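You operate a simulated robot arm through the tools that you are given. There is no shell and no other tool.

You run a simulated robot arm. Do the job below in one go: nothing can be reset, and whatever is moved stays where it is left.

TASK
Swap the capacitor at CAP 1 for the black one and fit the green coil, pressed home.
Fine: in the black tray on the green bench; stand the old brown capacitor on the bench; CAP 2 stays empty; the other parts stay where they are. Set down upright: brown capacitor.
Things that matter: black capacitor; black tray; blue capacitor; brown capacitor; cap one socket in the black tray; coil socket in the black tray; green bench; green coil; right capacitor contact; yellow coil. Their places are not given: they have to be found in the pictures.

Only the result counts: the job must be done as asked and must still hold three seconds after the hand-in. Knocking over, shifting, dropping, spilling or breaking anything else fails it. Lids that push on must go on centred and level and be pressed home; caps that screw on are set level and turned clockwise until they are tight.

THE ROBOT
A 7-joint arm with a fingered hand, fixed in place. Base frame: the origin is on the floor under the middle of its stand, x ahead of it, y to its left, z up; the work surface is at about z = 760. Units: mm, degrees, N and s.
With the tool pointing down near the work surface it reaches from about 360 to 700 mm from the base axis. Its first joint turns from -69.0 to 172.0 degrees. Payload 3.2 kg.
The tool frame sits at the grasp point between the pads (the TCP): z along the fingers, y along the line on which they close. The tips reach 26 mm beyond it. The gripper opens to 88 mm; its body begins 30 mm behind the TCP. The gripper is a hand of 5 fingers: y runs from the thumb to the fingers, the wrist lies at [-16, -108, -172] in the tool frame.
Orientation is that of the tool frame in the base frame, as a unit quaternion [w, x, y, z]. With the fingers straight down and the wrist toward the robot, the tool's x, y and z point along [0, 1, 0], [1, 0, 0] and [0, 0, -1] of the base frame.

THE INTERFACE
- The arm moves only by the tool nudge_tool. Its argument "motion" is a list that holds one entry, the list of rows, each a list of 6 numbers: the turn, a rotation vector about the base's x, y, z in degrees, then the shift along the base's x, y, z in mm. In form: [[[rx, ry, rz, tx, ty, tz], ...]]. A call has 1 to 20 rows; each row is the pose to reach, as a shift and turn from the pose commanded when the call began. A row lasts 0.2 s, in which the tool goes at most 50 mm and 8.6 degrees; a call with a longer step from one row to the next is refused whole. Where a pose cannot be reached the arm comes as near as it can. A force on the tool above 40 N (or 10 N above the force at the start of the call, whichever is more), or a blocked arm, ends the call early, and 0.2 s more pass. In this call time passes only in rows, and 0.2 s behind the last. It gives the time, the measured TCP pose, the force on the tool (base axes), the opening and the grip force at its end, in the units of the frame above (readings bear some noise), with the torque about the TCP (base axes, N m) and any sound that the robot's microphone picked up.
- Cameras (640 x 400 px; columns grow to the right, rows downward): "scene" is fixed at [207.4, 504.8, 1494.2]; the picture's right is [-0.96, -0.27, 0.00], its down [-0.17, 0.58, -0.79] and it looks along [0.22, -0.76, -0.61] (base axes); focal length 322 px, centre (320, 200). "wrist" rides on the gripper at [67, -98, -117] in the tool frame; the picture's right is [-0.71, 0.33, -0.62], its down [-0.65, -0.65, 0.39] and it looks along [-0.28, 0.68, 0.68] (tool axes); focal length 234 px, centre (320, 200).
- get_image(camera): a new picture of that camera. The clock stands still meanwhile.
- move_column(by): slides the trunk up (or, below 0, down) by that many mm; the arm rides with it, the base frame stays. It gives what a move gives, with no picture.
- move_fingers(index, middle, ring, little, thumb_bend, thumb_turn): sets how far each is bent, from 0 (flat) to 1 (curled in); at 0.3 the hand is open as for a grip, at 0.7 the pads meet at the TCP. One left out holds its place. A second passes; each finger stops where it meets its share of the squeeze, and holds until it gets a number again. It is the only way to open and close the hand. It gives what a move gives, with no picture; readings hold the bend of each and the force on index, middle, ring, little, thumb and palm. thumb_turn goes from beside the hand (0) to across from the fingers (1), as for a grip.
- measure_at(camera, pixels): for up to 12 pixels [column, row] of the newest picture of that camera ("zoom" is the newest enlarged one), the place [x, y, z] in the base frame of the surface seen there, good to about 2 mm, but the place of the scene camera against the robot may be out by one fixed shift of up to 18 mm in any direction. The clock stands still meanwhile.
- close_up(camera, box): a new picture of the part [left, top, right, bottom] of that camera's present view, enlarged. The clock stands still meanwhile.
- job_done(): hands the job in; it is judged then, once.

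Open the gripper and draw the arm clear of the work before you hand the job in, unless the task says otherwise.

The tools are called after "Emit:" by a JSON object that holds its "name" and its "arguments". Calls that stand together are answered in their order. nudge_tool: Moves the arm, as the interface text tells. Its arguments: {"type":"object","properties":{"motion":{"type":"array"}},"required":["motion"]} The other tools are called the same way: move_column (by) moves the trunk up or down; move_fingers (index, middle, ring, little, thumb_bend, thumb_turn) moves the fingers one by one; get_image (camera) takes a picture; measure_at (camera, pixels) gives the place of the surface under pixels of a picture; close_up (camera, box) takes an enlarged picture of a part of a camera's view; job_done () hands the job in.

At the start:

```text
time: 0.0
ee_pos: [332.5, -233.7, 1053.4]
orientation: [0.0, 0.707, 0.707, 0.001]
contact_force: [0.3, 0.6, 0.8]
wrist_torque: [0.0, 0.03, -0.01]
finger_gap: 87.6
finger_force: 0.0
shape: jaw
bend: [0.3, 0.3, 0.3, 0.3, 0.3, 0.97]
finger forces: [0.0, 0.1, 0.0, 0.1, 0.0, 0.0]
trunk travel left (down, up): [-650.0, 190.0]
```

scene: 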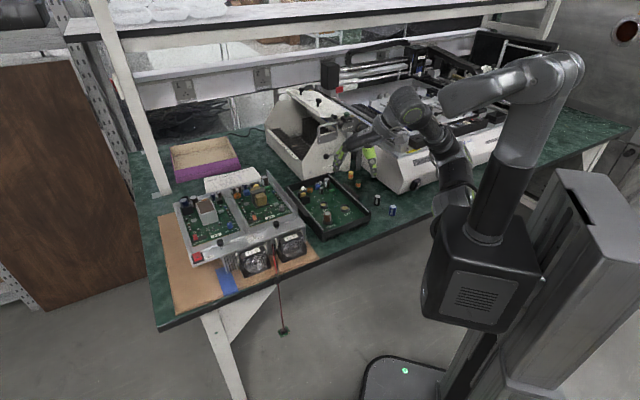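
wrist: 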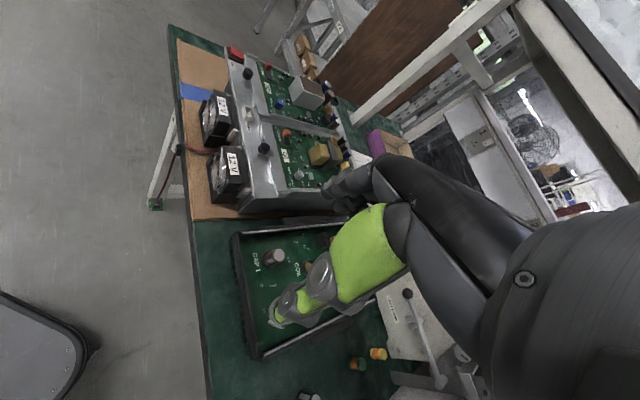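

The scene shows the black tray around pixels (330,205), with small parts to the right at (350-395, 175-210). I take enlarged pictures of both views to identify parts.

Emit:
{"name": "close_up", "arguments": {"camera": "scene", "box": [270, 150, 430, 250]}}

Emit:
{"name": "close_up", "arguments": {"camera": "wrist", "box": [200, 210, 440, 400]}}

```text
4.00 times, centred on (350, 200) of scene
```

zoom: 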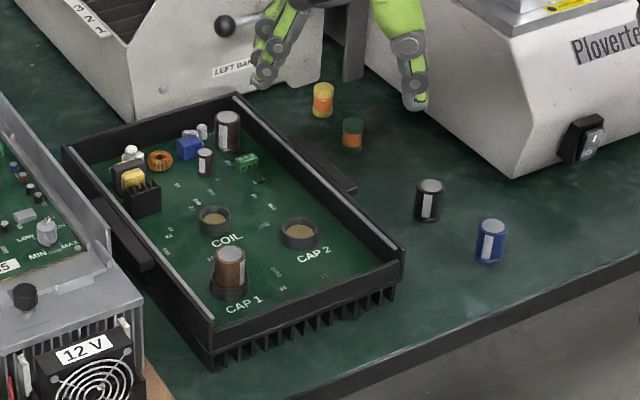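

```text
2.11 times, centred on (320, 305) of wrist
```

zoom: 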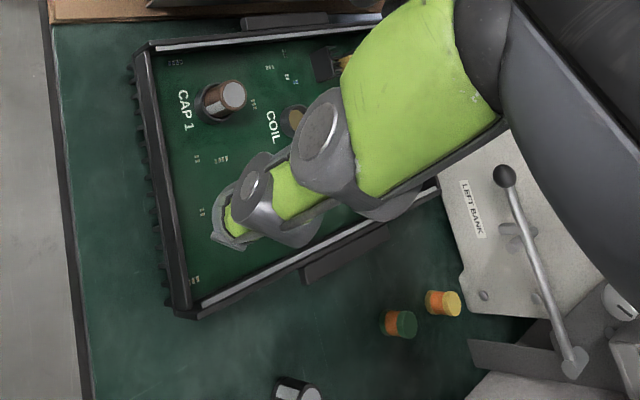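

The close-up shows the brown capacitor in CAP 1 at zoom (228,275), the black one at (429,200), the blue one at (490,240), the green coil at (353,133), the yellow coil at (323,100), the coil socket at (214,220) and CAP 2 at (299,234). I measure these, starting with the wrist zoom that is newest.

Emit:
{"name": "measure_at", "arguments": {"camera": "zoom", "pixels": [[234, 94], [212, 108], [290, 118], [408, 323], [388, 322], [452, 303], [434, 302], [310, 395], [285, 390], [200, 300], [100, 250], [250, 160]]}}

Emit:
{"name": "close_up", "arguments": {"camera": "scene", "box": [310, 160, 406, 220]}}

```text
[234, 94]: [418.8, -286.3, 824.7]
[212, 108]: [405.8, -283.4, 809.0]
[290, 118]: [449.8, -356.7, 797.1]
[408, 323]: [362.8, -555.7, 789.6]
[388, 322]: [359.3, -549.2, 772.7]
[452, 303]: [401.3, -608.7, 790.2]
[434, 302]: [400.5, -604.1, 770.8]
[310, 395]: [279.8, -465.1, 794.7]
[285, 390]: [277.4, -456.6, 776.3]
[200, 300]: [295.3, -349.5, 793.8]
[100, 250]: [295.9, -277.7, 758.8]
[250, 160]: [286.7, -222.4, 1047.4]
```

```text
6.67 times, centred on (358, 190) of scene
```

zoom: 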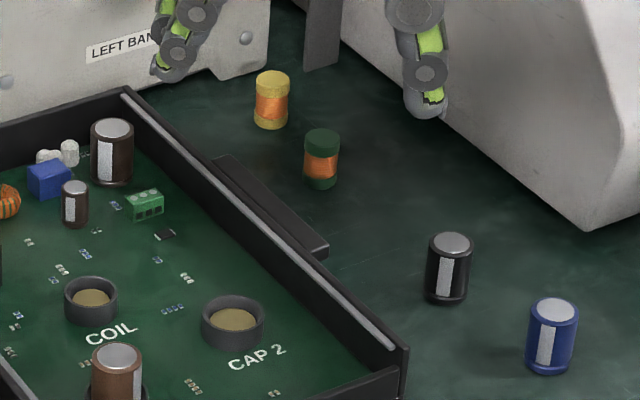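

The scene close-up now shows all parts sharply. I measure the same parts from the scene camera to get the relative positions and the fixed shift.

Emit:
{"name": "measure_at", "arguments": {"camera": "zoom", "pixels": [[118, 357], [93, 298], [233, 320], [322, 137], [322, 180], [272, 79], [271, 122], [453, 242], [446, 296], [554, 308], [546, 368], [480, 350]]}}

Emit:
{"name": "close_up", "arguments": {"camera": "scene", "box": [290, 180, 386, 240]}}

```text
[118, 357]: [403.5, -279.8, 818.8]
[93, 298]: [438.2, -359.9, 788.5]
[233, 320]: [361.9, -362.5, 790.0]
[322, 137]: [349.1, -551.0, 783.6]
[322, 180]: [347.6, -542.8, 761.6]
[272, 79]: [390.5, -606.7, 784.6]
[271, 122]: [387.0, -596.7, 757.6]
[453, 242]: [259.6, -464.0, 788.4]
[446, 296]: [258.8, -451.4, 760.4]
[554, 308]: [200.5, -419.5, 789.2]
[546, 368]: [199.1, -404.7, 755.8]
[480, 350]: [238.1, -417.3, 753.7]
```

```text
6.67 times, centred on (338, 210) of scene
```

zoom: 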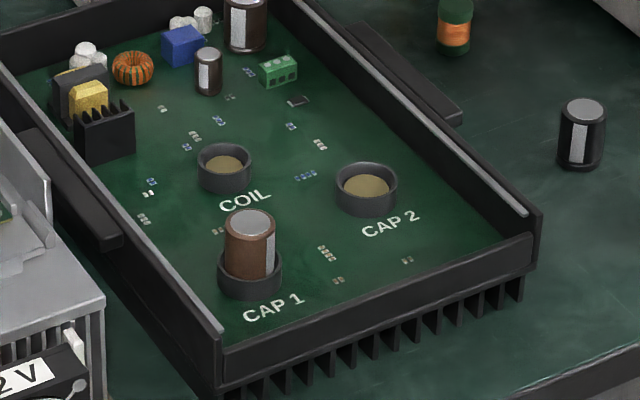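

The third close-up shows the sockets: coil (224,165), CAP 1 (250,250), CAP 2 (367,188), plus the tray walls. I measure the tray rim, board surface and socket rims.

Emit:
{"name": "measure_at", "arguments": {"camera": "zoom", "pixels": [[538, 212], [218, 345], [525, 215], [222, 330], [330, 290], [180, 230], [250, 222], [222, 285], [224, 168], [205, 152], [246, 185], [274, 262]]}}

Emit:
{"name": "measure_at", "arguments": {"camera": "scene", "pixels": [[289, 187], [328, 175], [370, 212], [325, 240], [400, 225], [345, 180], [385, 190], [410, 190], [330, 165], [375, 155], [300, 165], [420, 215]]}}

Emit:
{"name": "close_up", "arguments": {"camera": "scene", "box": [300, 80, 460, 200]}}

```text
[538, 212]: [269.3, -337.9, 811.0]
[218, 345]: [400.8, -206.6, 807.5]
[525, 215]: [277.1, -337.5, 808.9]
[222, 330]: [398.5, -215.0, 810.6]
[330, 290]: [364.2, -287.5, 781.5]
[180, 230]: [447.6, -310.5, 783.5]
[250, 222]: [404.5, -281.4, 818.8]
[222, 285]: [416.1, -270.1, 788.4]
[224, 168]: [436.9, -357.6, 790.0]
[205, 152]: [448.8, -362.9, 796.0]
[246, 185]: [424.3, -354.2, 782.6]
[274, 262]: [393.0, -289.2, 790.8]
```

```text
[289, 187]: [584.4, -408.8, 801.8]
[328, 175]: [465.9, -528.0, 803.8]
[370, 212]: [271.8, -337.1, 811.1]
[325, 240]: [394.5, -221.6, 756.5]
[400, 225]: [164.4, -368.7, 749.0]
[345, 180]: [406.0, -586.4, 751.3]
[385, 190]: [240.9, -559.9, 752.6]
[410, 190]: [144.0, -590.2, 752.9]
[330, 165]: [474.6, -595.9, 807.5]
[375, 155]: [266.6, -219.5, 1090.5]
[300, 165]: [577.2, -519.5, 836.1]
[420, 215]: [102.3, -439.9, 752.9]
```

```text
3.33 times, centred on (380, 140) of scene
```

zoom: 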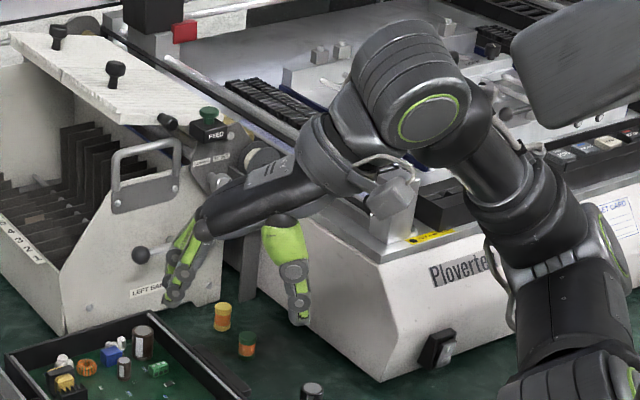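

The tray is turned about 45° with rim near z≈815 and board near z≈788 (after the scene shift of about +13,-5,+6). Now I look at the hand and the CAP 1 area closely.

Emit:
{"name": "close_up", "arguments": {"camera": "wrist", "box": [220, 130, 460, 340]}}

Emit:
{"name": "close_up", "arguments": {"camera": "scene", "box": [315, 200, 347, 220]}}

Emit:
{"name": "close_up", "arguments": {"camera": "scene", "box": [326, 128, 390, 168]}}

```text
1.90 times, centred on (340, 235) of wrist
```

zoom: 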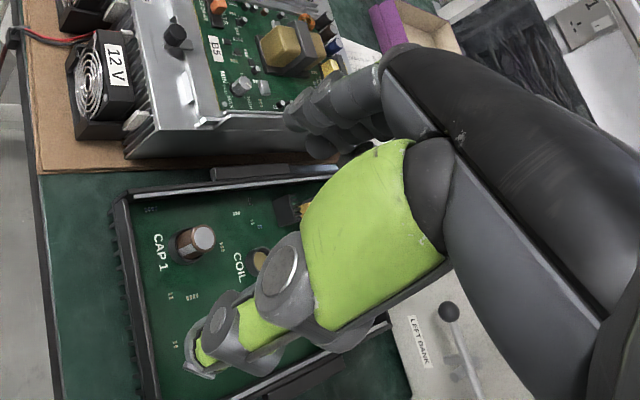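

```text
16.00 times, centred on (331, 210) of scene
```

zoom: 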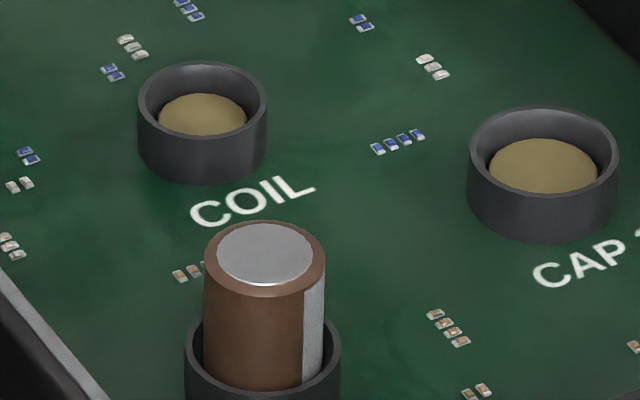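

```text
10.00 times, centred on (358, 148) of scene
```

zoom: 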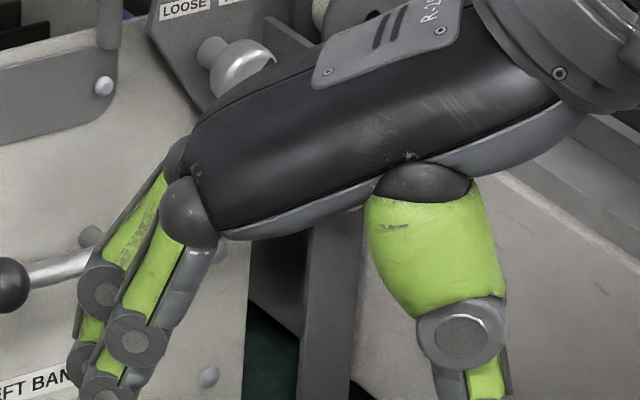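

The hand has the thumb (green) on the robot side and the fingers ahead; I need to know how the fingers lie about the TCP. I curl the ring and little fingers away and half-close the others here in free air, then look.

Emit:
{"name": "move_fingers", "arguments": {"index": 0.5, "middle": 0.5, "ring": 1.0, "little": 1.0, "thumb_bend": 0.5, "thumb_turn": 1.0}}

Emit:
{"name": "close_up", "arguments": {"camera": "scene", "box": [326, 130, 406, 180]}}

Emit:
{"name": "close_up", "arguments": {"camera": "wrist", "box": [220, 130, 460, 340]}}

```text
time: 1.0
ee_pos: [331.5, -233.9, 1052.5]
orientation: [0.0, 0.707, 0.707, 0.001]
contact_force: [-0.4, -0.1, -0.2]
wrist_torque: [0.0, -0.02, 0.01]
finger_gap: 46.1
finger_force: 0.1
shape: fingers
bend: [0.5, 0.5, 1.0, 1.0, 0.5, 1.0]
finger forces: [0.1, 0.0, 0.0, 0.0, 0.0, 0.0]
trunk travel left (down, up): [-650.0, 190.0]
```

```text
8.00 times, centred on (366, 155) of scene
```

zoom: 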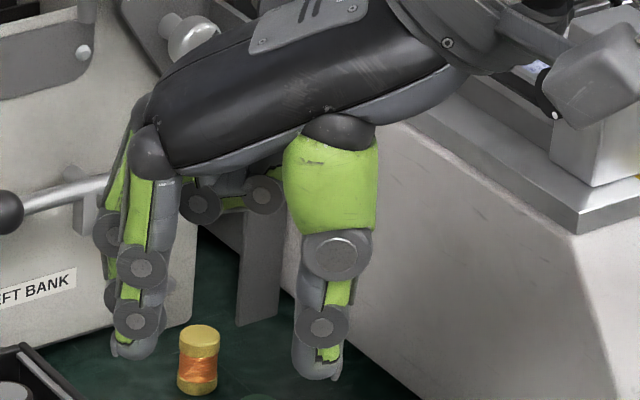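

```text
1.90 times, centred on (340, 235) of wrist
```

zoom: 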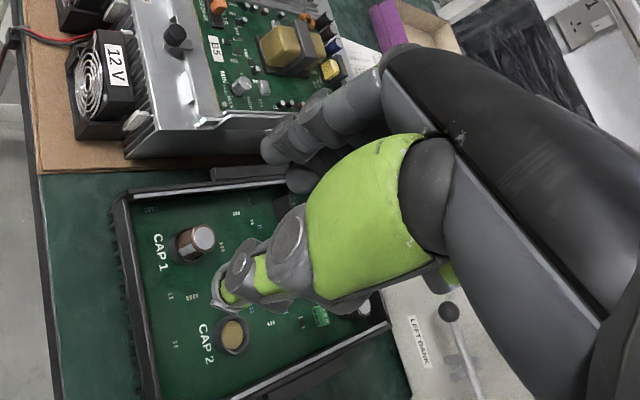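

Ring and little fingers fold well clear under the palm; the index tip is at about (140,350) and the thumb tip at (318,370) in the scene zoom. I measure these with a fresh enlargement to learn the tip heights relative to the TCP.

Emit:
{"name": "close_up", "arguments": {"camera": "scene", "box": [326, 140, 390, 180]}}

Emit:
{"name": "measure_at", "arguments": {"camera": "zoom", "pixels": [[175, 318], [175, 302], [170, 280], [400, 346], [400, 338], [398, 285], [145, 300], [140, 250], [205, 300]]}}

```text
10.00 times, centred on (358, 160) of scene
```

zoom: 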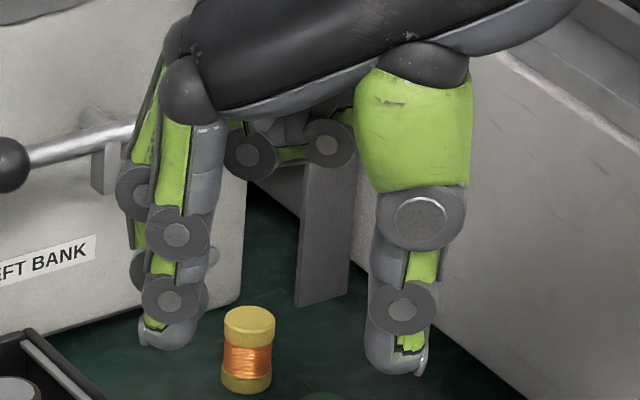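

```text
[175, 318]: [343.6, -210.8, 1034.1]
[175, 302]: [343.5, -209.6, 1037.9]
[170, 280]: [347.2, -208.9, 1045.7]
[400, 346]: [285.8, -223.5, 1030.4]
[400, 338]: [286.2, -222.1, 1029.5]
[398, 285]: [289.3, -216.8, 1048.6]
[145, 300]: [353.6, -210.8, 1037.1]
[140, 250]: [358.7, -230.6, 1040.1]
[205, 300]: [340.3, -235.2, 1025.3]
```

Index is at tool x≈+10, thumb at about 0, tips some 20–25 mm below the TCP, so thumb+index+middle straddle the TCP. Now I measure the bench edge, the tray handle, nearby machine surfaces and possible free spots in the whole scene view.

Emit:
{"name": "get_image", "arguments": {"camera": "scene"}}

Emit:
{"name": "measure_at", "arguments": {"camera": "scene", "pixels": [[352, 246], [380, 234], [405, 224], [430, 213], [385, 222], [375, 222], [352, 194], [357, 197], [398, 193], [400, 182], [400, 160], [362, 168]]}}

Emit:
{"name": "close_up", "arguments": {"camera": "scene", "box": [340, 190, 436, 250]}}

```text
taken
```

scene: 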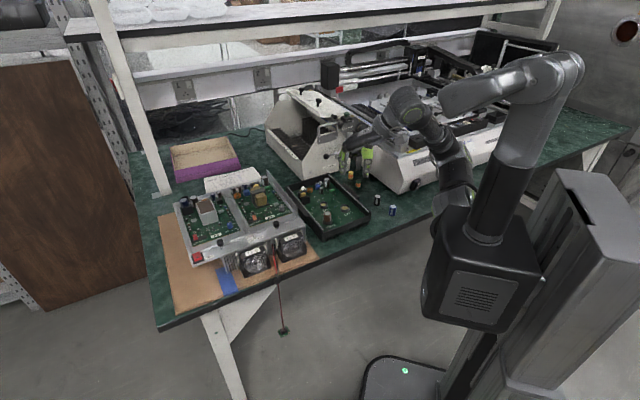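

```text
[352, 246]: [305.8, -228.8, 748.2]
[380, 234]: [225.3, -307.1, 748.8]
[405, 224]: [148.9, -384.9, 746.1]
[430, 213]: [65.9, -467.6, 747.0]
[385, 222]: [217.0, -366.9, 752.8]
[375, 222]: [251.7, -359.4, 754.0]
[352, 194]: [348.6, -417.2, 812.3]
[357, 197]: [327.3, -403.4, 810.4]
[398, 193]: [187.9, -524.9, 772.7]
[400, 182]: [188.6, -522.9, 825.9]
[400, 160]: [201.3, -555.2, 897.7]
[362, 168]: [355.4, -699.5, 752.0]
```

```text
6.67 times, centred on (388, 220) of scene
```

zoom: 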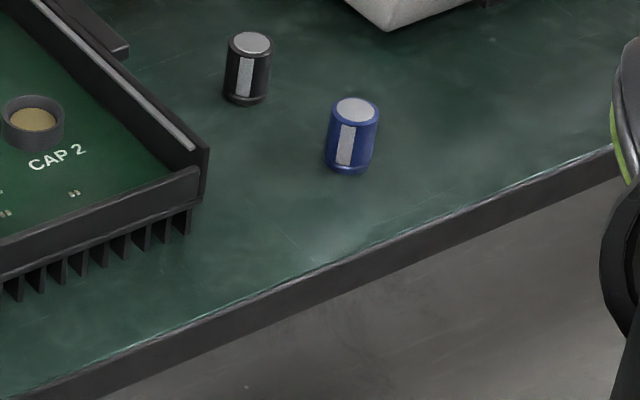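

The bench edge runs at x−y≈551 (just in front of the tray), the white box corner is near (201,-530), so a free spot for the brown capacitor is around (247,-375). I move the hand over CAP 1 (about (417,-286)) with yaw -30 at TCP height 900.

Emit:
{"name": "nudge_tool", "arguments": {"motion": [[[0, 0, -6, 17, -10.4, -30.6], [0, 0, -12, 34, -20.8, -61.2], [0, 0, -18, 51, -31.2, -91.8], [0, 0, -24, 68, -41.6, -122.4], [0, 0, -30, 85, -52, -153], [0, 0, -30, 85, -52, -153]]]}}

Emit:
{"name": "get_image", "arguments": {"camera": "wrist"}}

Emit:
{"name": "close_up", "arguments": {"camera": "scene", "box": [290, 160, 386, 220]}}

```text
time: 2.4
ee_pos: [415.1, -284.9, 901.8]
orientation: [0.001, 0.866, 0.5, -0.001]
contact_force: [0.1, 0.1, -0.7]
wrist_torque: [-0.02, -0.02, 0.0]
finger_gap: 45.7
finger_force: 0.1
shape: fingers
bend: [0.5, 0.5, 1.0, 1.0, 0.5, 1.0]
finger forces: [0.0, 0.0, 0.0, 0.1, 0.0, 0.0]
trunk travel left (down, up): [-650.0, 190.0]
```

```text
taken
```

wrist: 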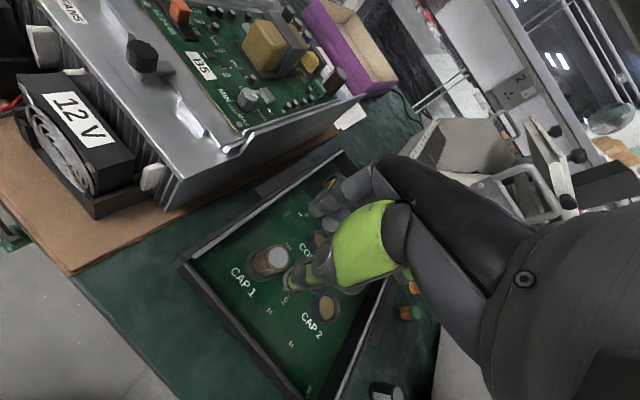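

```text
6.67 times, centred on (338, 190) of scene
```

zoom: 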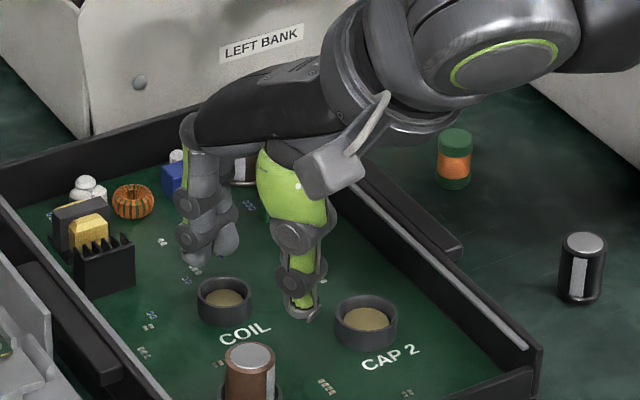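

The hand hangs above CAP 1; in the wrist view the brown capacitor is at (270,262), CAP 2 at (325,308). I enlarge and measure the capacitor top and socket from this nearer view.

Emit:
{"name": "close_up", "arguments": {"camera": "wrist", "box": [220, 200, 380, 300]}}

```text
4.00 times, centred on (300, 250) of wrist
```

zoom: 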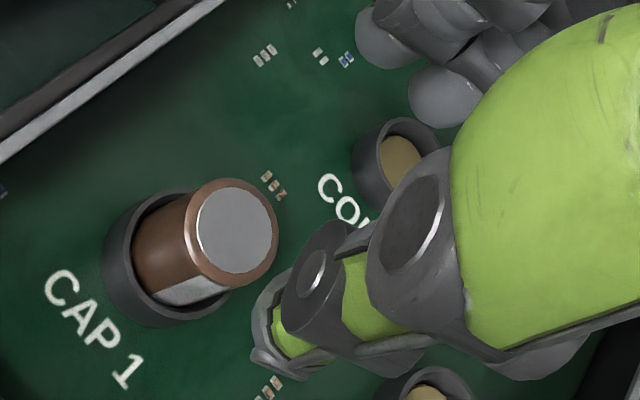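

The brown capacitor's top disc is centred at zoom (237,230). I measure several symmetric points on the disc edge and the socket rim.

Emit:
{"name": "measure_at", "arguments": {"camera": "zoom", "pixels": [[237, 230], [200, 230], [273, 230], [237, 195], [237, 266], [212, 205], [262, 256], [108, 250], [125, 300], [150, 205], [385, 160], [270, 350]]}}

Emit:
{"name": "close_up", "arguments": {"camera": "wrist", "box": [240, 180, 400, 340]}}

```text
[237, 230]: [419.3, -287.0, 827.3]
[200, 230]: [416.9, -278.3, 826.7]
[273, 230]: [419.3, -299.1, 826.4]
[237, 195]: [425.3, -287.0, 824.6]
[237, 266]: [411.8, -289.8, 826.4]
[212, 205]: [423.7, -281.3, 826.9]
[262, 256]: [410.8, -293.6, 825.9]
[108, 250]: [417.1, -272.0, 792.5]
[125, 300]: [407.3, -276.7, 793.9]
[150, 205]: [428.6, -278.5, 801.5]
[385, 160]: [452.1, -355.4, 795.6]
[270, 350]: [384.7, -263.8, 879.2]
```

```text
2.50 times, centred on (320, 260) of wrist
```

zoom: 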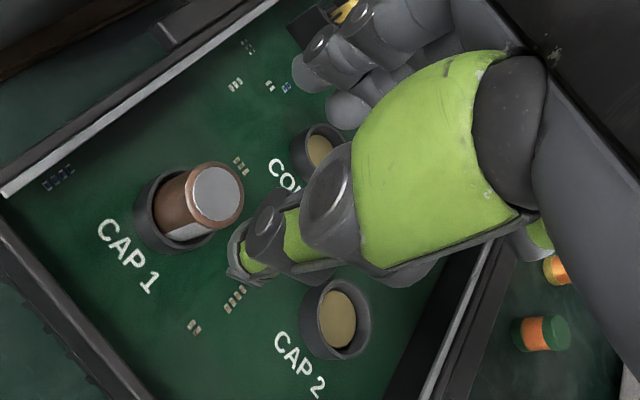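

Cap top centre averages (418.3,-287.8), top z≈826.4, socket rim ≈801.5, thumb tip outer face at (385,-264). I shift slightly and descend to TCP z≈831 so the tips stay just above the socket rim.

Emit:
{"name": "nudge_tool", "arguments": {"motion": [[[0, 0, 0, 1.3, -2.0, -10], [0, 0, 0, 1.3, -2.0, -30], [0, 0, 0, 1.3, -2.0, -50], [0, 0, 0, 1.3, -2.0, -60], [0, 0, 0, 1.3, -2.0, -69], [0, 0, 0, 1.3, -2.0, -69]]]}}

Emit:
{"name": "close_up", "arguments": {"camera": "wrist", "box": [240, 180, 400, 300]}}

Emit:
{"name": "close_up", "arguments": {"camera": "scene", "box": [305, 180, 369, 220]}}

```text
time: 3.8
ee_pos: [418.2, -288.0, 831.9]
orientation: [-0.001, 0.866, 0.5, 0.0]
contact_force: [0.0, 0.4, -0.1]
wrist_torque: [0.01, -0.02, -0.02]
finger_gap: 45.9
finger_force: 0.1
shape: fingers
bend: [0.5, 0.5, 1.0, 1.0, 0.5, 1.0]
finger forces: [0.0, 0.0, 0.1, 0.1, 0.0, 0.1]
trunk travel left (down, up): [-650.0, 190.0]
```

```text
3.33 times, centred on (320, 240) of wrist
```

zoom: 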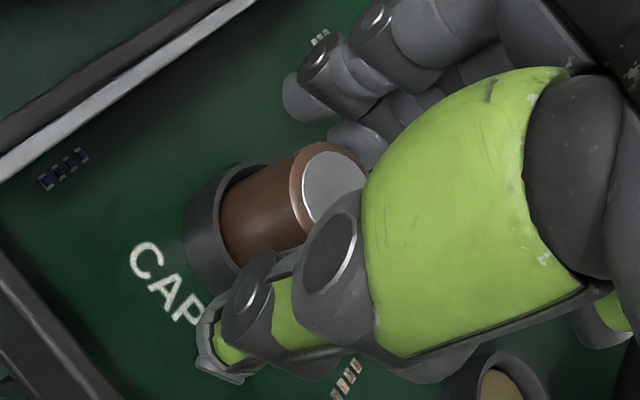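

```text
10.00 times, centred on (337, 200) of scene
```

zoom: 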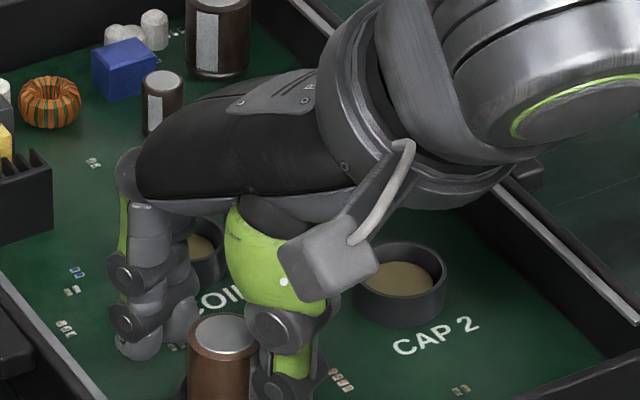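

The capacitor stands between thumb and fingers, with the TCP reading (418.2,-288.0,831.9). I close thumb, index and middle gradually.

Emit:
{"name": "move_fingers", "arguments": {"index": 0.57, "middle": 0.57, "thumb_bend": 0.57}}

Emit:
{"name": "close_up", "arguments": {"camera": "scene", "box": [305, 190, 353, 220]}}

```text
time: 4.8
ee_pos: [418.0, -286.3, 832.1]
orientation: [0.0, 0.866, 0.5, 0.0]
contact_force: [-0.1, -1.2, 0.4]
wrist_torque: [0.0, 0.01, -0.01]
finger_gap: 33.4
finger_force: 0.0
shape: fingers
bend: [0.56, 0.56, 1.0, 1.0, 0.56, 1.0]
finger forces: [0.0, 0.0, 0.1, 0.0, 0.0, 0.0]
trunk travel left (down, up): [-650.0, 190.0]
```

```text
13.33 times, centred on (329, 205) of scene
```

zoom: 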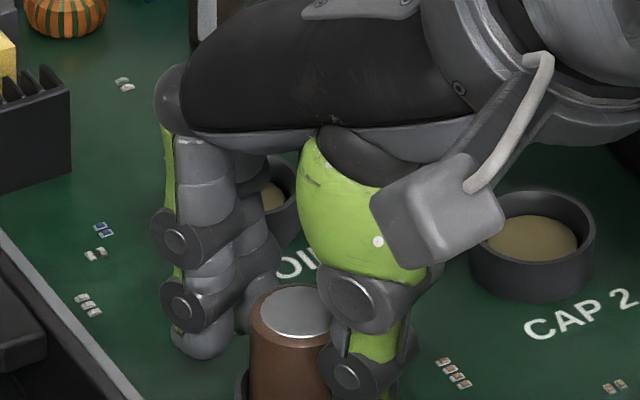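

Gap is 33 mm with no contact yet. I continue closing in smaller steps until the forces show contact on both sides.

Emit:
{"name": "move_fingers", "arguments": {"index": 0.6, "middle": 0.6, "thumb_bend": 0.6}}

```text
time: 5.8
ee_pos: [418.5, -286.7, 831.1]
orientation: [0.0, 0.866, 0.5, 0.0]
contact_force: [-0.3, 0.6, -0.5]
wrist_torque: [0.03, -0.01, -0.02]
finger_gap: 25.2
finger_force: 0.1
shape: fingers
bend: [0.6, 0.6, 1.0, 1.0, 0.6, 1.0]
finger forces: [0.0, 0.1, 0.0, 0.0, 0.3, 0.1]
trunk travel left (down, up): [-650.0, 190.0]
```

Gap 25.2 mm, nearly touching (thumb 0.3 N). I close further and let each finger stop on its squeeze.

Emit:
{"name": "move_fingers", "arguments": {"index": 0.64, "middle": 0.64, "thumb_bend": 0.64}}

Emit:
{"name": "close_up", "arguments": {"camera": "scene", "box": [305, 190, 353, 220]}}

Emit:
{"name": "close_up", "arguments": {"camera": "wrist", "box": [240, 180, 400, 300]}}

```text
time: 6.8
ee_pos: [417.8, -287.6, 831.8]
orientation: [0.0, 0.866, 0.5, 0.0]
contact_force: [1.9, -0.6, 1.8]
wrist_torque: [-0.03, -0.02, -0.01]
finger_gap: 22.3
finger_force: 3.2
shape: fingers
bend: [0.62, 0.61, 1.0, 1.0, 0.62, 1.0]
finger forces: [1.5, 2.3, 0.0, 0.1, 2.8, 0.1]
trunk travel left (down, up): [-650.0, 190.0]
```

```text
13.33 times, centred on (329, 205) of scene
```

zoom: 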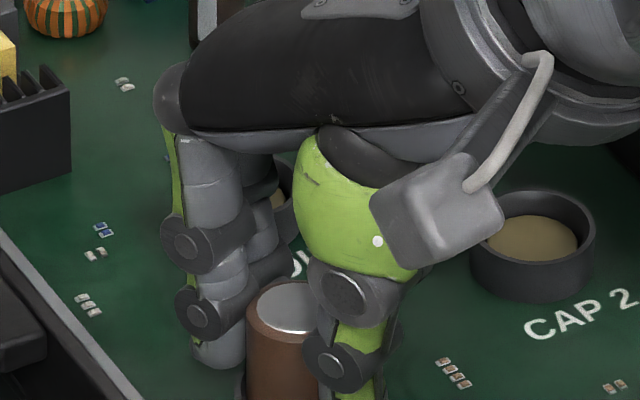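

```text
3.33 times, centred on (320, 240) of wrist
```

zoom: 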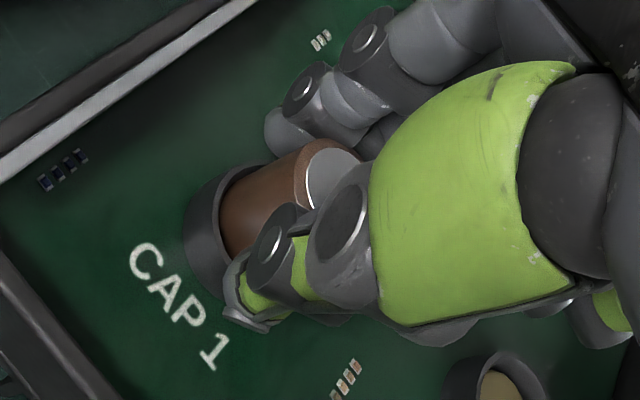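

All three fingers touch symmetrically (bends 0.62/0.61/0.62, 1.5–2.8 N). I firm up the grip a little before lifting.

Emit:
{"name": "move_fingers", "arguments": {"index": 0.7, "middle": 0.7, "thumb_bend": 0.7}}

```text
time: 7.8
ee_pos: [418.4, -287.0, 832.4]
orientation: [0.001, 0.866, 0.5, 0.0]
contact_force: [2.7, -1.8, 3.5]
wrist_torque: [-0.09, -0.13, 0.0]
finger_gap: 20.7
finger_force: 9.7
shape: fingers
bend: [0.64, 0.63, 1.0, 1.0, 0.64, 1.0]
finger forces: [5.1, 5.8, 0.1, 0.1, 7.6, 0.1]
trunk travel left (down, up): [-650.0, 190.0]
```

Grip is now 5–8 N per finger. I lift straight up, first slowly, to clear the socket and the tray rim.

Emit:
{"name": "nudge_tool", "arguments": {"motion": [[[0, 0, 0, 0, 0, 2], [0, 0, 0, 0, 0, 5], [0, 0, 0, 0, 0, 9], [0, 0, 0, 0, 0, 14], [0, 0, 0, 0, 0, 20], [0, 0, 0, 0, 0, 30], [0, 0, 0, 0, 0, 45], [0, 0, 0, 0, 0, 60], [0, 0, 0, 0, 0, 60]]]}}

Emit:
{"name": "close_up", "arguments": {"camera": "scene", "box": [298, 170, 362, 220]}}

Emit:
{"name": "close_up", "arguments": {"camera": "wrist", "box": [240, 180, 400, 300]}}

```text
time: 9.8
ee_pos: [418.1, -287.1, 891.3]
orientation: [0.0, 0.866, 0.5, 0.0]
contact_force: [0.2, 0.3, 0.6]
wrist_torque: [0.01, -0.03, -0.01]
finger_gap: 20.9
finger_force: 9.0
shape: fingers
bend: [0.64, 0.64, 1.0, 1.0, 0.64, 1.0]
finger forces: [4.7, 4.2, 0.0, 0.0, 9.0, 0.0]
trunk travel left (down, up): [-650.0, 190.0]
```

```text
8.00 times, centred on (330, 195) of scene
```

zoom: 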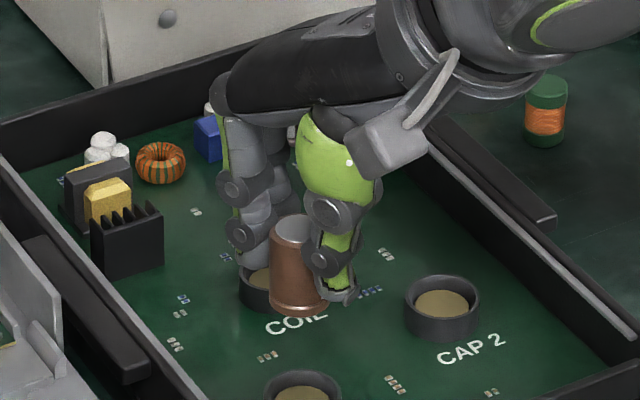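

```text
3.33 times, centred on (320, 240) of wrist
```

zoom: 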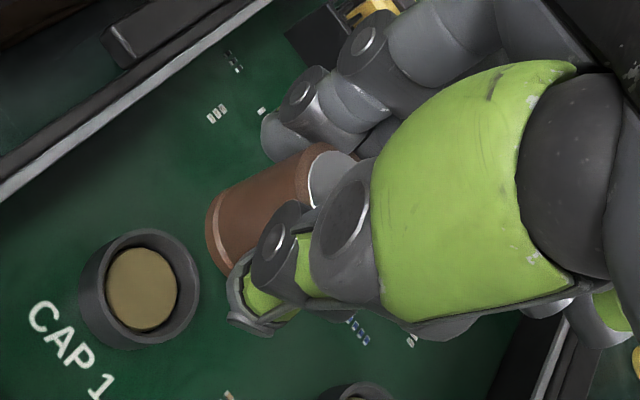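

The brown capacitor came out cleanly and CAP 1 is empty; its gold contact is at wrist zoom (142,288). I measure the socket centre from the rim and contact points now.

Emit:
{"name": "measure_at", "arguments": {"camera": "zoom", "pixels": [[142, 288], [110, 288], [174, 288], [142, 255], [142, 322], [92, 270], [150, 233], [193, 290], [150, 335], [110, 245], [182, 250], [120, 330]]}}

Emit:
{"name": "close_up", "arguments": {"camera": "wrist", "box": [250, 230, 330, 290]}}

```text
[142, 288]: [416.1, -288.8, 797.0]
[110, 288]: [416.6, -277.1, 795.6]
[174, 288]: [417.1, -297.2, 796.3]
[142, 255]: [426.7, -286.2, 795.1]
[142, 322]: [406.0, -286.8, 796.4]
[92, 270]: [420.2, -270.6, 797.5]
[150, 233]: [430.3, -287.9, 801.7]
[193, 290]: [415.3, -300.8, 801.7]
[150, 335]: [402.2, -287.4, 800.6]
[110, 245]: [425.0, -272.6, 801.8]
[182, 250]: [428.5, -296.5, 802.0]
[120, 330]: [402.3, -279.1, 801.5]
```

```text
6.67 times, centred on (290, 260) of wrist
```

zoom: 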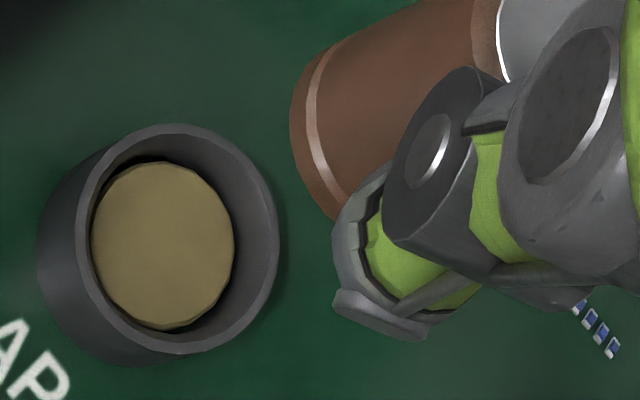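

The contact/rim points put the CAP 1 socket centre at about (416.5,-287.5), rim z≈801.7, contact top z≈796. I now carry the brown capacitor at constant height to above the free bench spot (247,-375), turning to yaw -45.

Emit:
{"name": "nudge_tool", "arguments": {"motion": [[[0, 0, 0, -10, -5, 0], [0, 0, -3, -44, -22, 0], [0, 0, -7, -79, -40, 0], [0, 0, -11, -114, -58, 0], [0, 0, -15, -149, -76, 0], [0, 0, -15, -171, -88, 0], [0, 0, -15, -171, -88, 0]]]}}

Emit:
{"name": "close_up", "arguments": {"camera": "scene", "box": [340, 170, 420, 240]}}

Emit:
{"name": "get_image", "arguments": {"camera": "wrist"}}

```text
time: 11.4
ee_pos: [271.4, -414.4, 904.2]
orientation: [-0.001, 0.924, 0.382, -0.001]
contact_force: [0.3, 0.1, -0.6]
wrist_torque: [0.02, -0.03, -0.01]
finger_gap: 20.6
finger_force: 9.2
shape: fingers
bend: [0.64, 0.64, 1.0, 1.0, 0.64, 1.0]
finger forces: [4.7, 4.2, 0.1, 0.0, 9.0, 0.1]
out of reach, approached as far as the arm can: row 3, 4, 5, 6, 7
trunk travel left (down, up): [-650.0, 190.0]
```

```text
5.71 times, centred on (380, 205) of scene
```

zoom: 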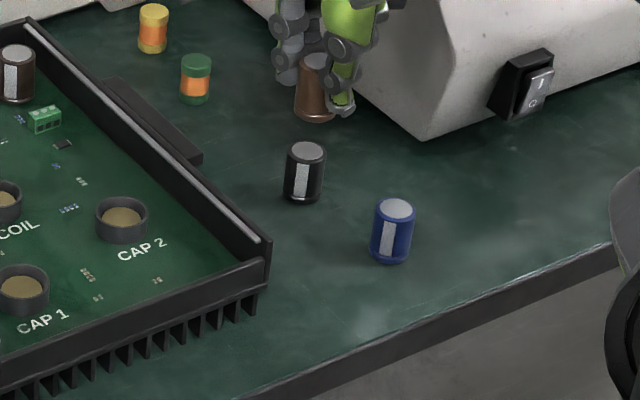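

```text
taken
```

wrist: 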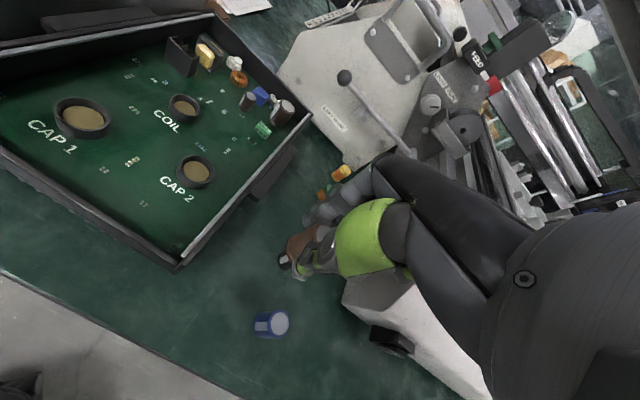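

The far rows were out of reach: the arm stopped at (271,-414,904), apparently because the shoulder is too high for such a near, low pose (it reached nearer in while higher). I raise the hand straight up over the spot first, then I'll lower the trunk.

Emit:
{"name": "nudge_tool", "arguments": {"motion": [[[0, 0, 0, 0, 0, 30], [0, 0, 0, 0, 0, 60], [0, 0, 0, 0, 0, 90], [0, 0, 0, 0, 0, 120], [0, 0, 0, 0, 0, 150], [0, 0, 0, 0, 0, 150]]]}}

```text
time: 12.8
ee_pos: [270.2, -414.6, 1052.1]
orientation: [0.0, 0.924, 0.382, -0.001]
contact_force: [-0.2, -0.2, -0.4]
wrist_torque: [0.02, 0.0, 0.0]
finger_gap: 20.5
finger_force: 9.5
shape: fingers
bend: [0.64, 0.64, 1.0, 1.0, 0.64, 1.0]
finger forces: [4.9, 4.3, 0.1, 0.0, 8.7, 0.0]
trunk travel left (down, up): [-650.0, 190.0]
```

The commanded pose follows what was reached: now (270,-414.6,1052). I shift to above (247,-375) at this height.

Emit:
{"name": "nudge_tool", "arguments": {"motion": [[[0, 0, 0, -12, 20, 0], [0, 0, 0, -23.5, 39.5, 0], [0, 0, 0, -23.5, 39.5, 0]]]}}

```text
time: 13.6
ee_pos: [248.0, -375.1, 1049.5]
orientation: [0.0, 0.924, 0.383, -0.001]
contact_force: [0.6, 0.4, -0.6]
wrist_torque: [0.02, -0.05, -0.02]
finger_gap: 20.5
finger_force: 9.4
shape: fingers
bend: [0.65, 0.65, 1.0, 1.0, 0.64, 1.0]
finger forces: [4.9, 4.5, 0.0, 0.1, 8.8, 0.0]
trunk travel left (down, up): [-650.0, 190.0]
```

Reached (248,-375,1050), confirming that a lower shoulder gives nearer reach. I lower the trunk by 150 so the capacitor comes down to about 60 mm above the free spot.

Emit:
{"name": "move_column", "arguments": {"by": -150}}

Emit:
{"name": "get_image", "arguments": {"camera": "scene"}}

Emit:
{"name": "get_image", "arguments": {"camera": "wrist"}}

```text
time: 15.3
ee_pos: [246.4, -373.9, 899.7]
orientation: [0.0, 0.924, 0.383, 0.0]
contact_force: [-0.6, -0.1, 0.2]
wrist_torque: [0.04, -0.03, 0.02]
finger_gap: 20.5
finger_force: 9.2
shape: fingers
bend: [0.65, 0.65, 1.0, 1.0, 0.64, 1.0]
finger forces: [4.9, 4.4, 0.0, 0.1, 8.7, 0.1]
trunk travel left (down, up): [-500.0, 340.0]
```

```text
taken
```

scene: 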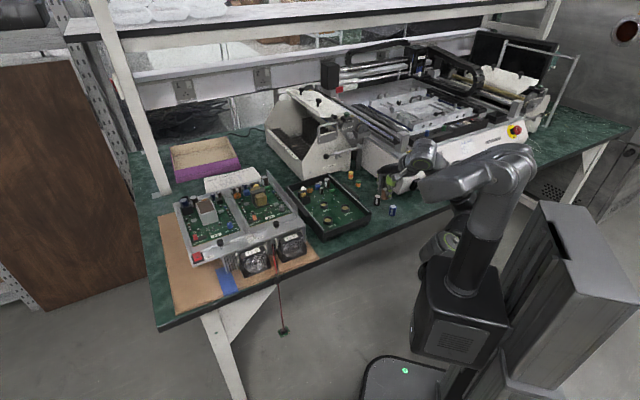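

```text
taken
```

wrist: 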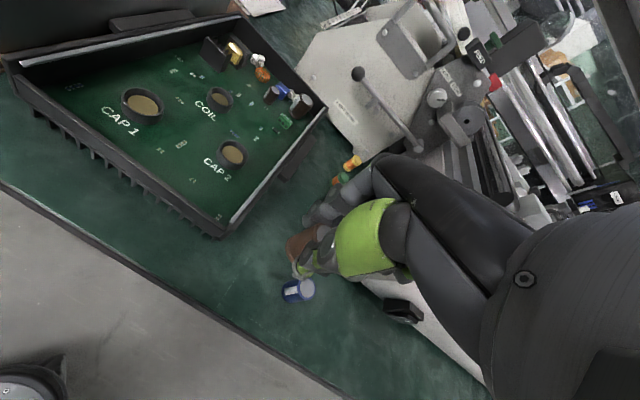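

The trunk is down 150 and the brown capacitor hangs at about z 860 over the bench. I check arm clearances near the bench edge with a close-up.

Emit:
{"name": "close_up", "arguments": {"camera": "scene", "box": [340, 120, 560, 280]}}

Emit:
{"name": "close_up", "arguments": {"camera": "wrist", "box": [220, 200, 380, 340]}}

```text
2.50 times, centred on (450, 200) of scene
```

zoom: 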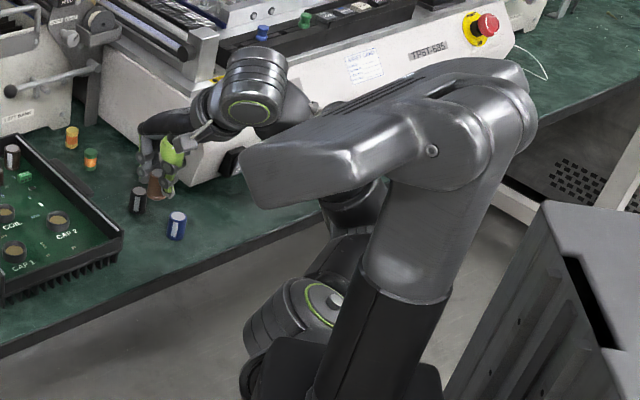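

```text
2.86 times, centred on (300, 270) of wrist
```

zoom: 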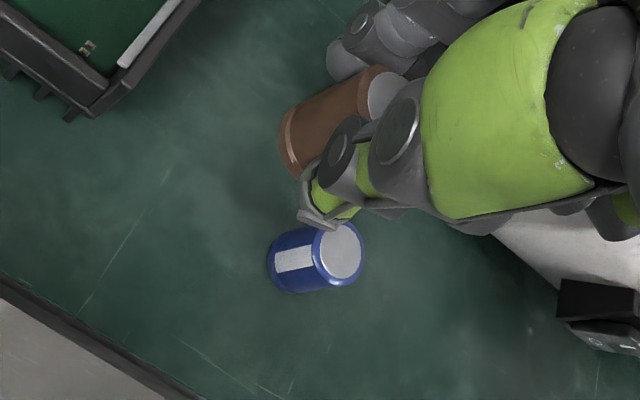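

I want to understand the arm's layout near the bench, so I measure points on its links: scene (442,244), (458,220), (462,204), (424,156), (442,180), (482,212), (522,164), (470,300).

Emit:
{"name": "measure_at", "arguments": {"camera": "scene", "pixels": [[442, 244], [458, 220], [462, 204], [424, 156], [442, 180], [482, 212], [522, 164], [470, 300], [425, 190], [432, 255], [424, 249], [450, 225]]}}

```text
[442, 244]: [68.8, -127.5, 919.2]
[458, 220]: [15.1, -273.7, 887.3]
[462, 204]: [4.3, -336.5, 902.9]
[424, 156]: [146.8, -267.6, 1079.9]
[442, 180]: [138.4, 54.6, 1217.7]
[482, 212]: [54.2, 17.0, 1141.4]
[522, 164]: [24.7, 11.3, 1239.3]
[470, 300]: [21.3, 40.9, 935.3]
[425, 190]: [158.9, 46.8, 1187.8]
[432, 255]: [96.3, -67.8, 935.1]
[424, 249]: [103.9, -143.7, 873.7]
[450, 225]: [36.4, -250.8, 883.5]
```

The shoulder is near (69,-127,919) and the elbow near (10,-330,895), well outside the bench edge, so lowering further is safe. I lower the trunk another 70 mm.

Emit:
{"name": "move_column", "arguments": {"by": -70}}

Emit:
{"name": "close_up", "arguments": {"camera": "scene", "box": [350, 170, 430, 230]}}

Emit:
{"name": "close_up", "arguments": {"camera": "wrist", "box": [220, 200, 380, 340]}}

```text
time: 16.4
ee_pos: [247.7, -374.4, 830.7]
orientation: [0.0, 0.924, 0.382, 0.0]
contact_force: [0.1, -1.0, -0.4]
wrist_torque: [-0.04, 0.03, -0.01]
finger_gap: 20.4
finger_force: 8.8
shape: fingers
bend: [0.65, 0.65, 1.0, 1.0, 0.64, 1.0]
finger forces: [5.0, 4.4, 0.0, 0.1, 8.7, 0.0]
trunk travel left (down, up): [-430.0, 410.0]
```

```text
6.67 times, centred on (390, 200) of scene
```

zoom: 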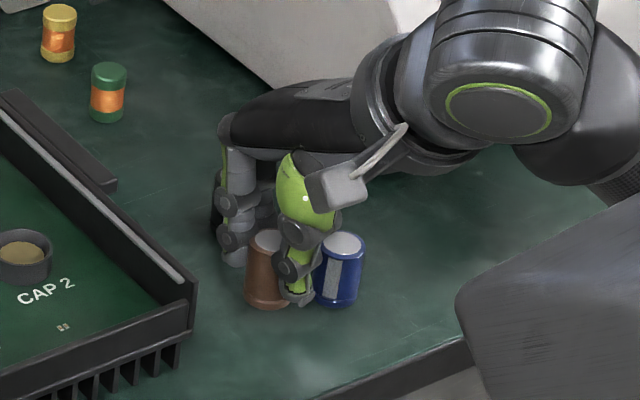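

```text
2.86 times, centred on (300, 270) of wrist
```

zoom: 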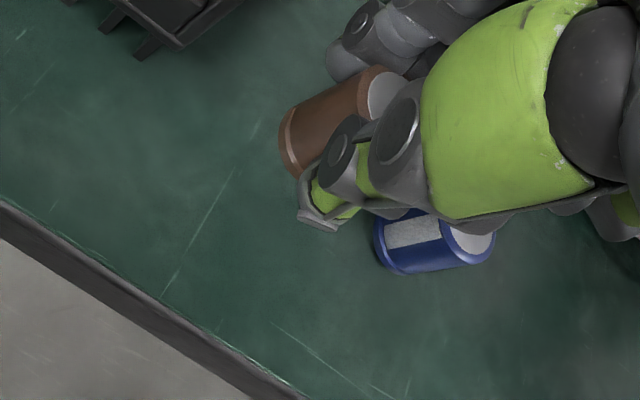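

The brown capacitor hangs about 30 mm above the bench, clear of the blue one (about 70 mm from the thumb). I descend 24 mm in small rows.

Emit:
{"name": "nudge_tool", "arguments": {"motion": [[[0, 0, 0, 0, 0, -8], [0, 0, 0, 0, 0, -16], [0, 0, 0, 0, 0, -22], [0, 0, 0, 0, 0, -25], [0, 0, 0, 0, 0, -25]]]}}

Emit:
{"name": "close_up", "arguments": {"camera": "scene", "box": [370, 190, 418, 220]}}

```text
time: 17.6
ee_pos: [247.4, -374.5, 806.7]
orientation: [0.0, 0.924, 0.382, 0.0]
contact_force: [0.1, -0.2, 0.7]
wrist_torque: [0.04, -0.01, 0.02]
finger_gap: 20.8
finger_force: 9.0
shape: fingers
bend: [0.65, 0.65, 1.0, 1.0, 0.64, 1.0]
finger forces: [5.0, 4.4, 0.1, 0.0, 8.6, 0.1]
trunk travel left (down, up): [-430.0, 410.0]
```

```text
13.33 times, centred on (394, 205) of scene
```

zoom: 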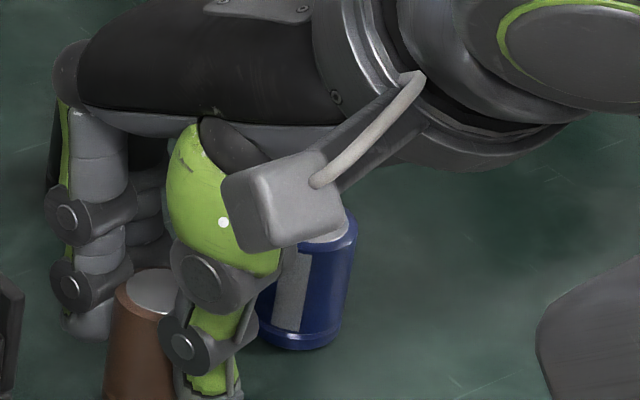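

The cap is upright (its edges lean toward the expected nadir point). I continue down 5 mm in 1 mm rows and watch the vertical force.

Emit:
{"name": "nudge_tool", "arguments": {"motion": [[[0, 0, 0, 0, 0, -1], [0, 0, 0, 0, 0, -2], [0, 0, 0, 0, 0, -3], [0, 0, 0, 0, 0, -4], [0, 0, 0, 0, 0, -4]]]}}

Emit:
{"name": "close_up", "arguments": {"camera": "scene", "box": [366, 195, 406, 220]}}

```text
time: 18.8
ee_pos: [246.6, -375.4, 803.1]
orientation: [0.0, 0.924, 0.382, 0.0]
contact_force: [0.2, 0.4, -0.6]
wrist_torque: [-0.01, -0.01, -0.01]
finger_gap: 20.5
finger_force: 9.1
shape: fingers
bend: [0.65, 0.65, 1.0, 1.0, 0.64, 1.0]
finger forces: [4.9, 4.4, 0.0, 0.0, 8.7, 0.0]
trunk travel left (down, up): [-430.0, 410.0]
```

```text
16.00 times, centred on (386, 208) of scene
```

zoom: 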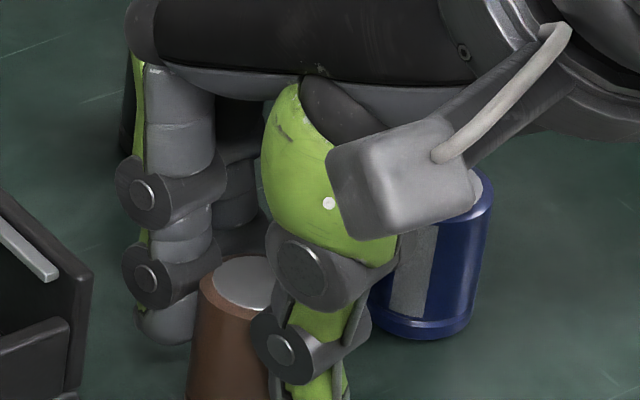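

Still no contact at TCP ≈803. I continue in 1 mm rows for another 4 mm.

Emit:
{"name": "nudge_tool", "arguments": {"motion": [[[0, 0, 0, 0, 0, -0.7], [0, 0, 0, 0, 0, -1.4], [0, 0, 0, 0, 0, -2.1], [0, 0, 0, 0, 0, -2.1]]]}}

Emit:
{"name": "close_up", "arguments": {"camera": "scene", "box": [366, 205, 406, 230]}}

```text
time: 19.8
ee_pos: [246.8, -373.3, 800.1]
orientation: [0.0, 0.924, 0.382, 0.0]
contact_force: [0.3, 0.5, 1.6]
wrist_torque: [-0.04, 0.01, -0.04]
finger_gap: 20.8
finger_force: 9.7
shape: fingers
bend: [0.65, 0.65, 1.0, 1.0, 0.64, 1.0]
finger forces: [5.2, 4.5, 0.0, 0.0, 9.5, 0.0]
trunk travel left (down, up): [-430.0, 410.0]
```

```text
16.00 times, centred on (386, 218) of scene
```

zoom: 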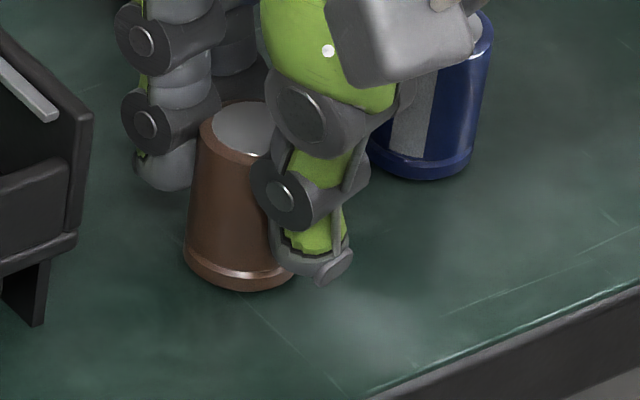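

The z force rose to 1.6 N and the cap's base appears at the bench. I press another 0.6 mm to confirm contact.

Emit:
{"name": "nudge_tool", "arguments": {"motion": [[[0, 0, 0, 0, 0, -0.6], [0, 0, 0, 0, 0, -0.6]]]}}

```text
time: 20.4
ee_pos: [246.7, -373.7, 799.2]
orientation: [0.001, 0.924, 0.383, 0.001]
contact_force: [0.7, 1.1, 5.1]
wrist_torque: [-0.06, -0.03, -0.01]
finger_gap: 20.4
finger_force: 10.4
shape: fingers
bend: [0.65, 0.64, 1.0, 1.0, 0.64, 1.0]
finger forces: [5.5, 4.9, 0.0, 0.1, 10.4, 0.1]
trunk travel left (down, up): [-430.0, 410.0]
```

Firm contact (5 N): the capacitor stands on the bench. I release gently by opening all three together.

Emit:
{"name": "move_fingers", "arguments": {"index": 0.62, "middle": 0.62, "thumb_bend": 0.62}}

Emit:
{"name": "move_fingers", "arguments": {"index": 0.58, "middle": 0.58, "thumb_bend": 0.58}}

Emit:
{"name": "move_fingers", "arguments": {"index": 0.5, "middle": 0.5, "thumb_bend": 0.5}}

Emit:
{"name": "close_up", "arguments": {"camera": "scene", "box": [366, 200, 406, 225]}}

Emit:
{"name": "close_up", "arguments": {"camera": "wrist", "box": [240, 180, 400, 300]}}

```text
time: 21.4
ee_pos: [246.7, -374.3, 799.1]
orientation: [0.0, 0.924, 0.383, -0.001]
contact_force: [-0.1, 0.9, 0.6]
wrist_torque: [-0.03, 0.03, -0.02]
finger_gap: 22.6
finger_force: 2.0
shape: fingers
bend: [0.62, 0.61, 1.0, 1.0, 0.61, 1.0]
finger forces: [0.8, 1.0, 0.1, 0.0, 1.8, 0.0]
trunk travel left (down, up): [-430.0, 410.0]
```

```text
time: 22.4
ee_pos: [246.6, -375.6, 798.8]
orientation: [-0.001, 0.924, 0.384, 0.0]
contact_force: [-0.5, -0.1, -0.2]
wrist_torque: [-0.02, 0.04, -0.03]
finger_gap: 30.4
finger_force: 0.0
shape: fingers
bend: [0.57, 0.57, 1.0, 1.0, 0.57, 1.0]
finger forces: [0.0, 0.0, 0.0, 0.1, 0.0, 0.1]
trunk travel left (down, up): [-430.0, 410.0]
```

```text
time: 23.4
ee_pos: [247.3, -375.3, 799.9]
orientation: [-0.001, 0.924, 0.383, 0.0]
contact_force: [0.5, -0.2, -0.4]
wrist_torque: [-0.01, 0.0, 0.03]
finger_gap: 45.3
finger_force: 0.0
shape: fingers
bend: [0.5, 0.5, 1.0, 1.0, 0.5, 1.0]
finger forces: [0.1, 0.0, 0.0, 0.0, 0.0, 0.1]
trunk travel left (down, up): [-430.0, 410.0]
```

```text
16.00 times, centred on (386, 212) of scene
```

zoom: 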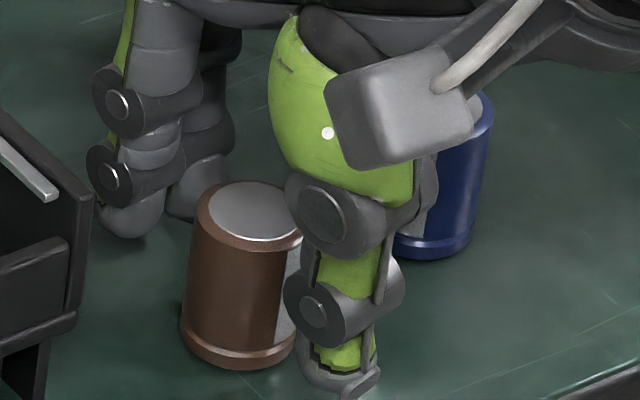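

```text
3.33 times, centred on (320, 240) of wrist
```

zoom: 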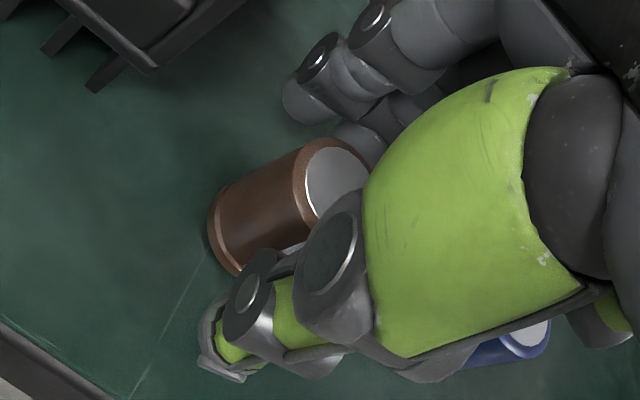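

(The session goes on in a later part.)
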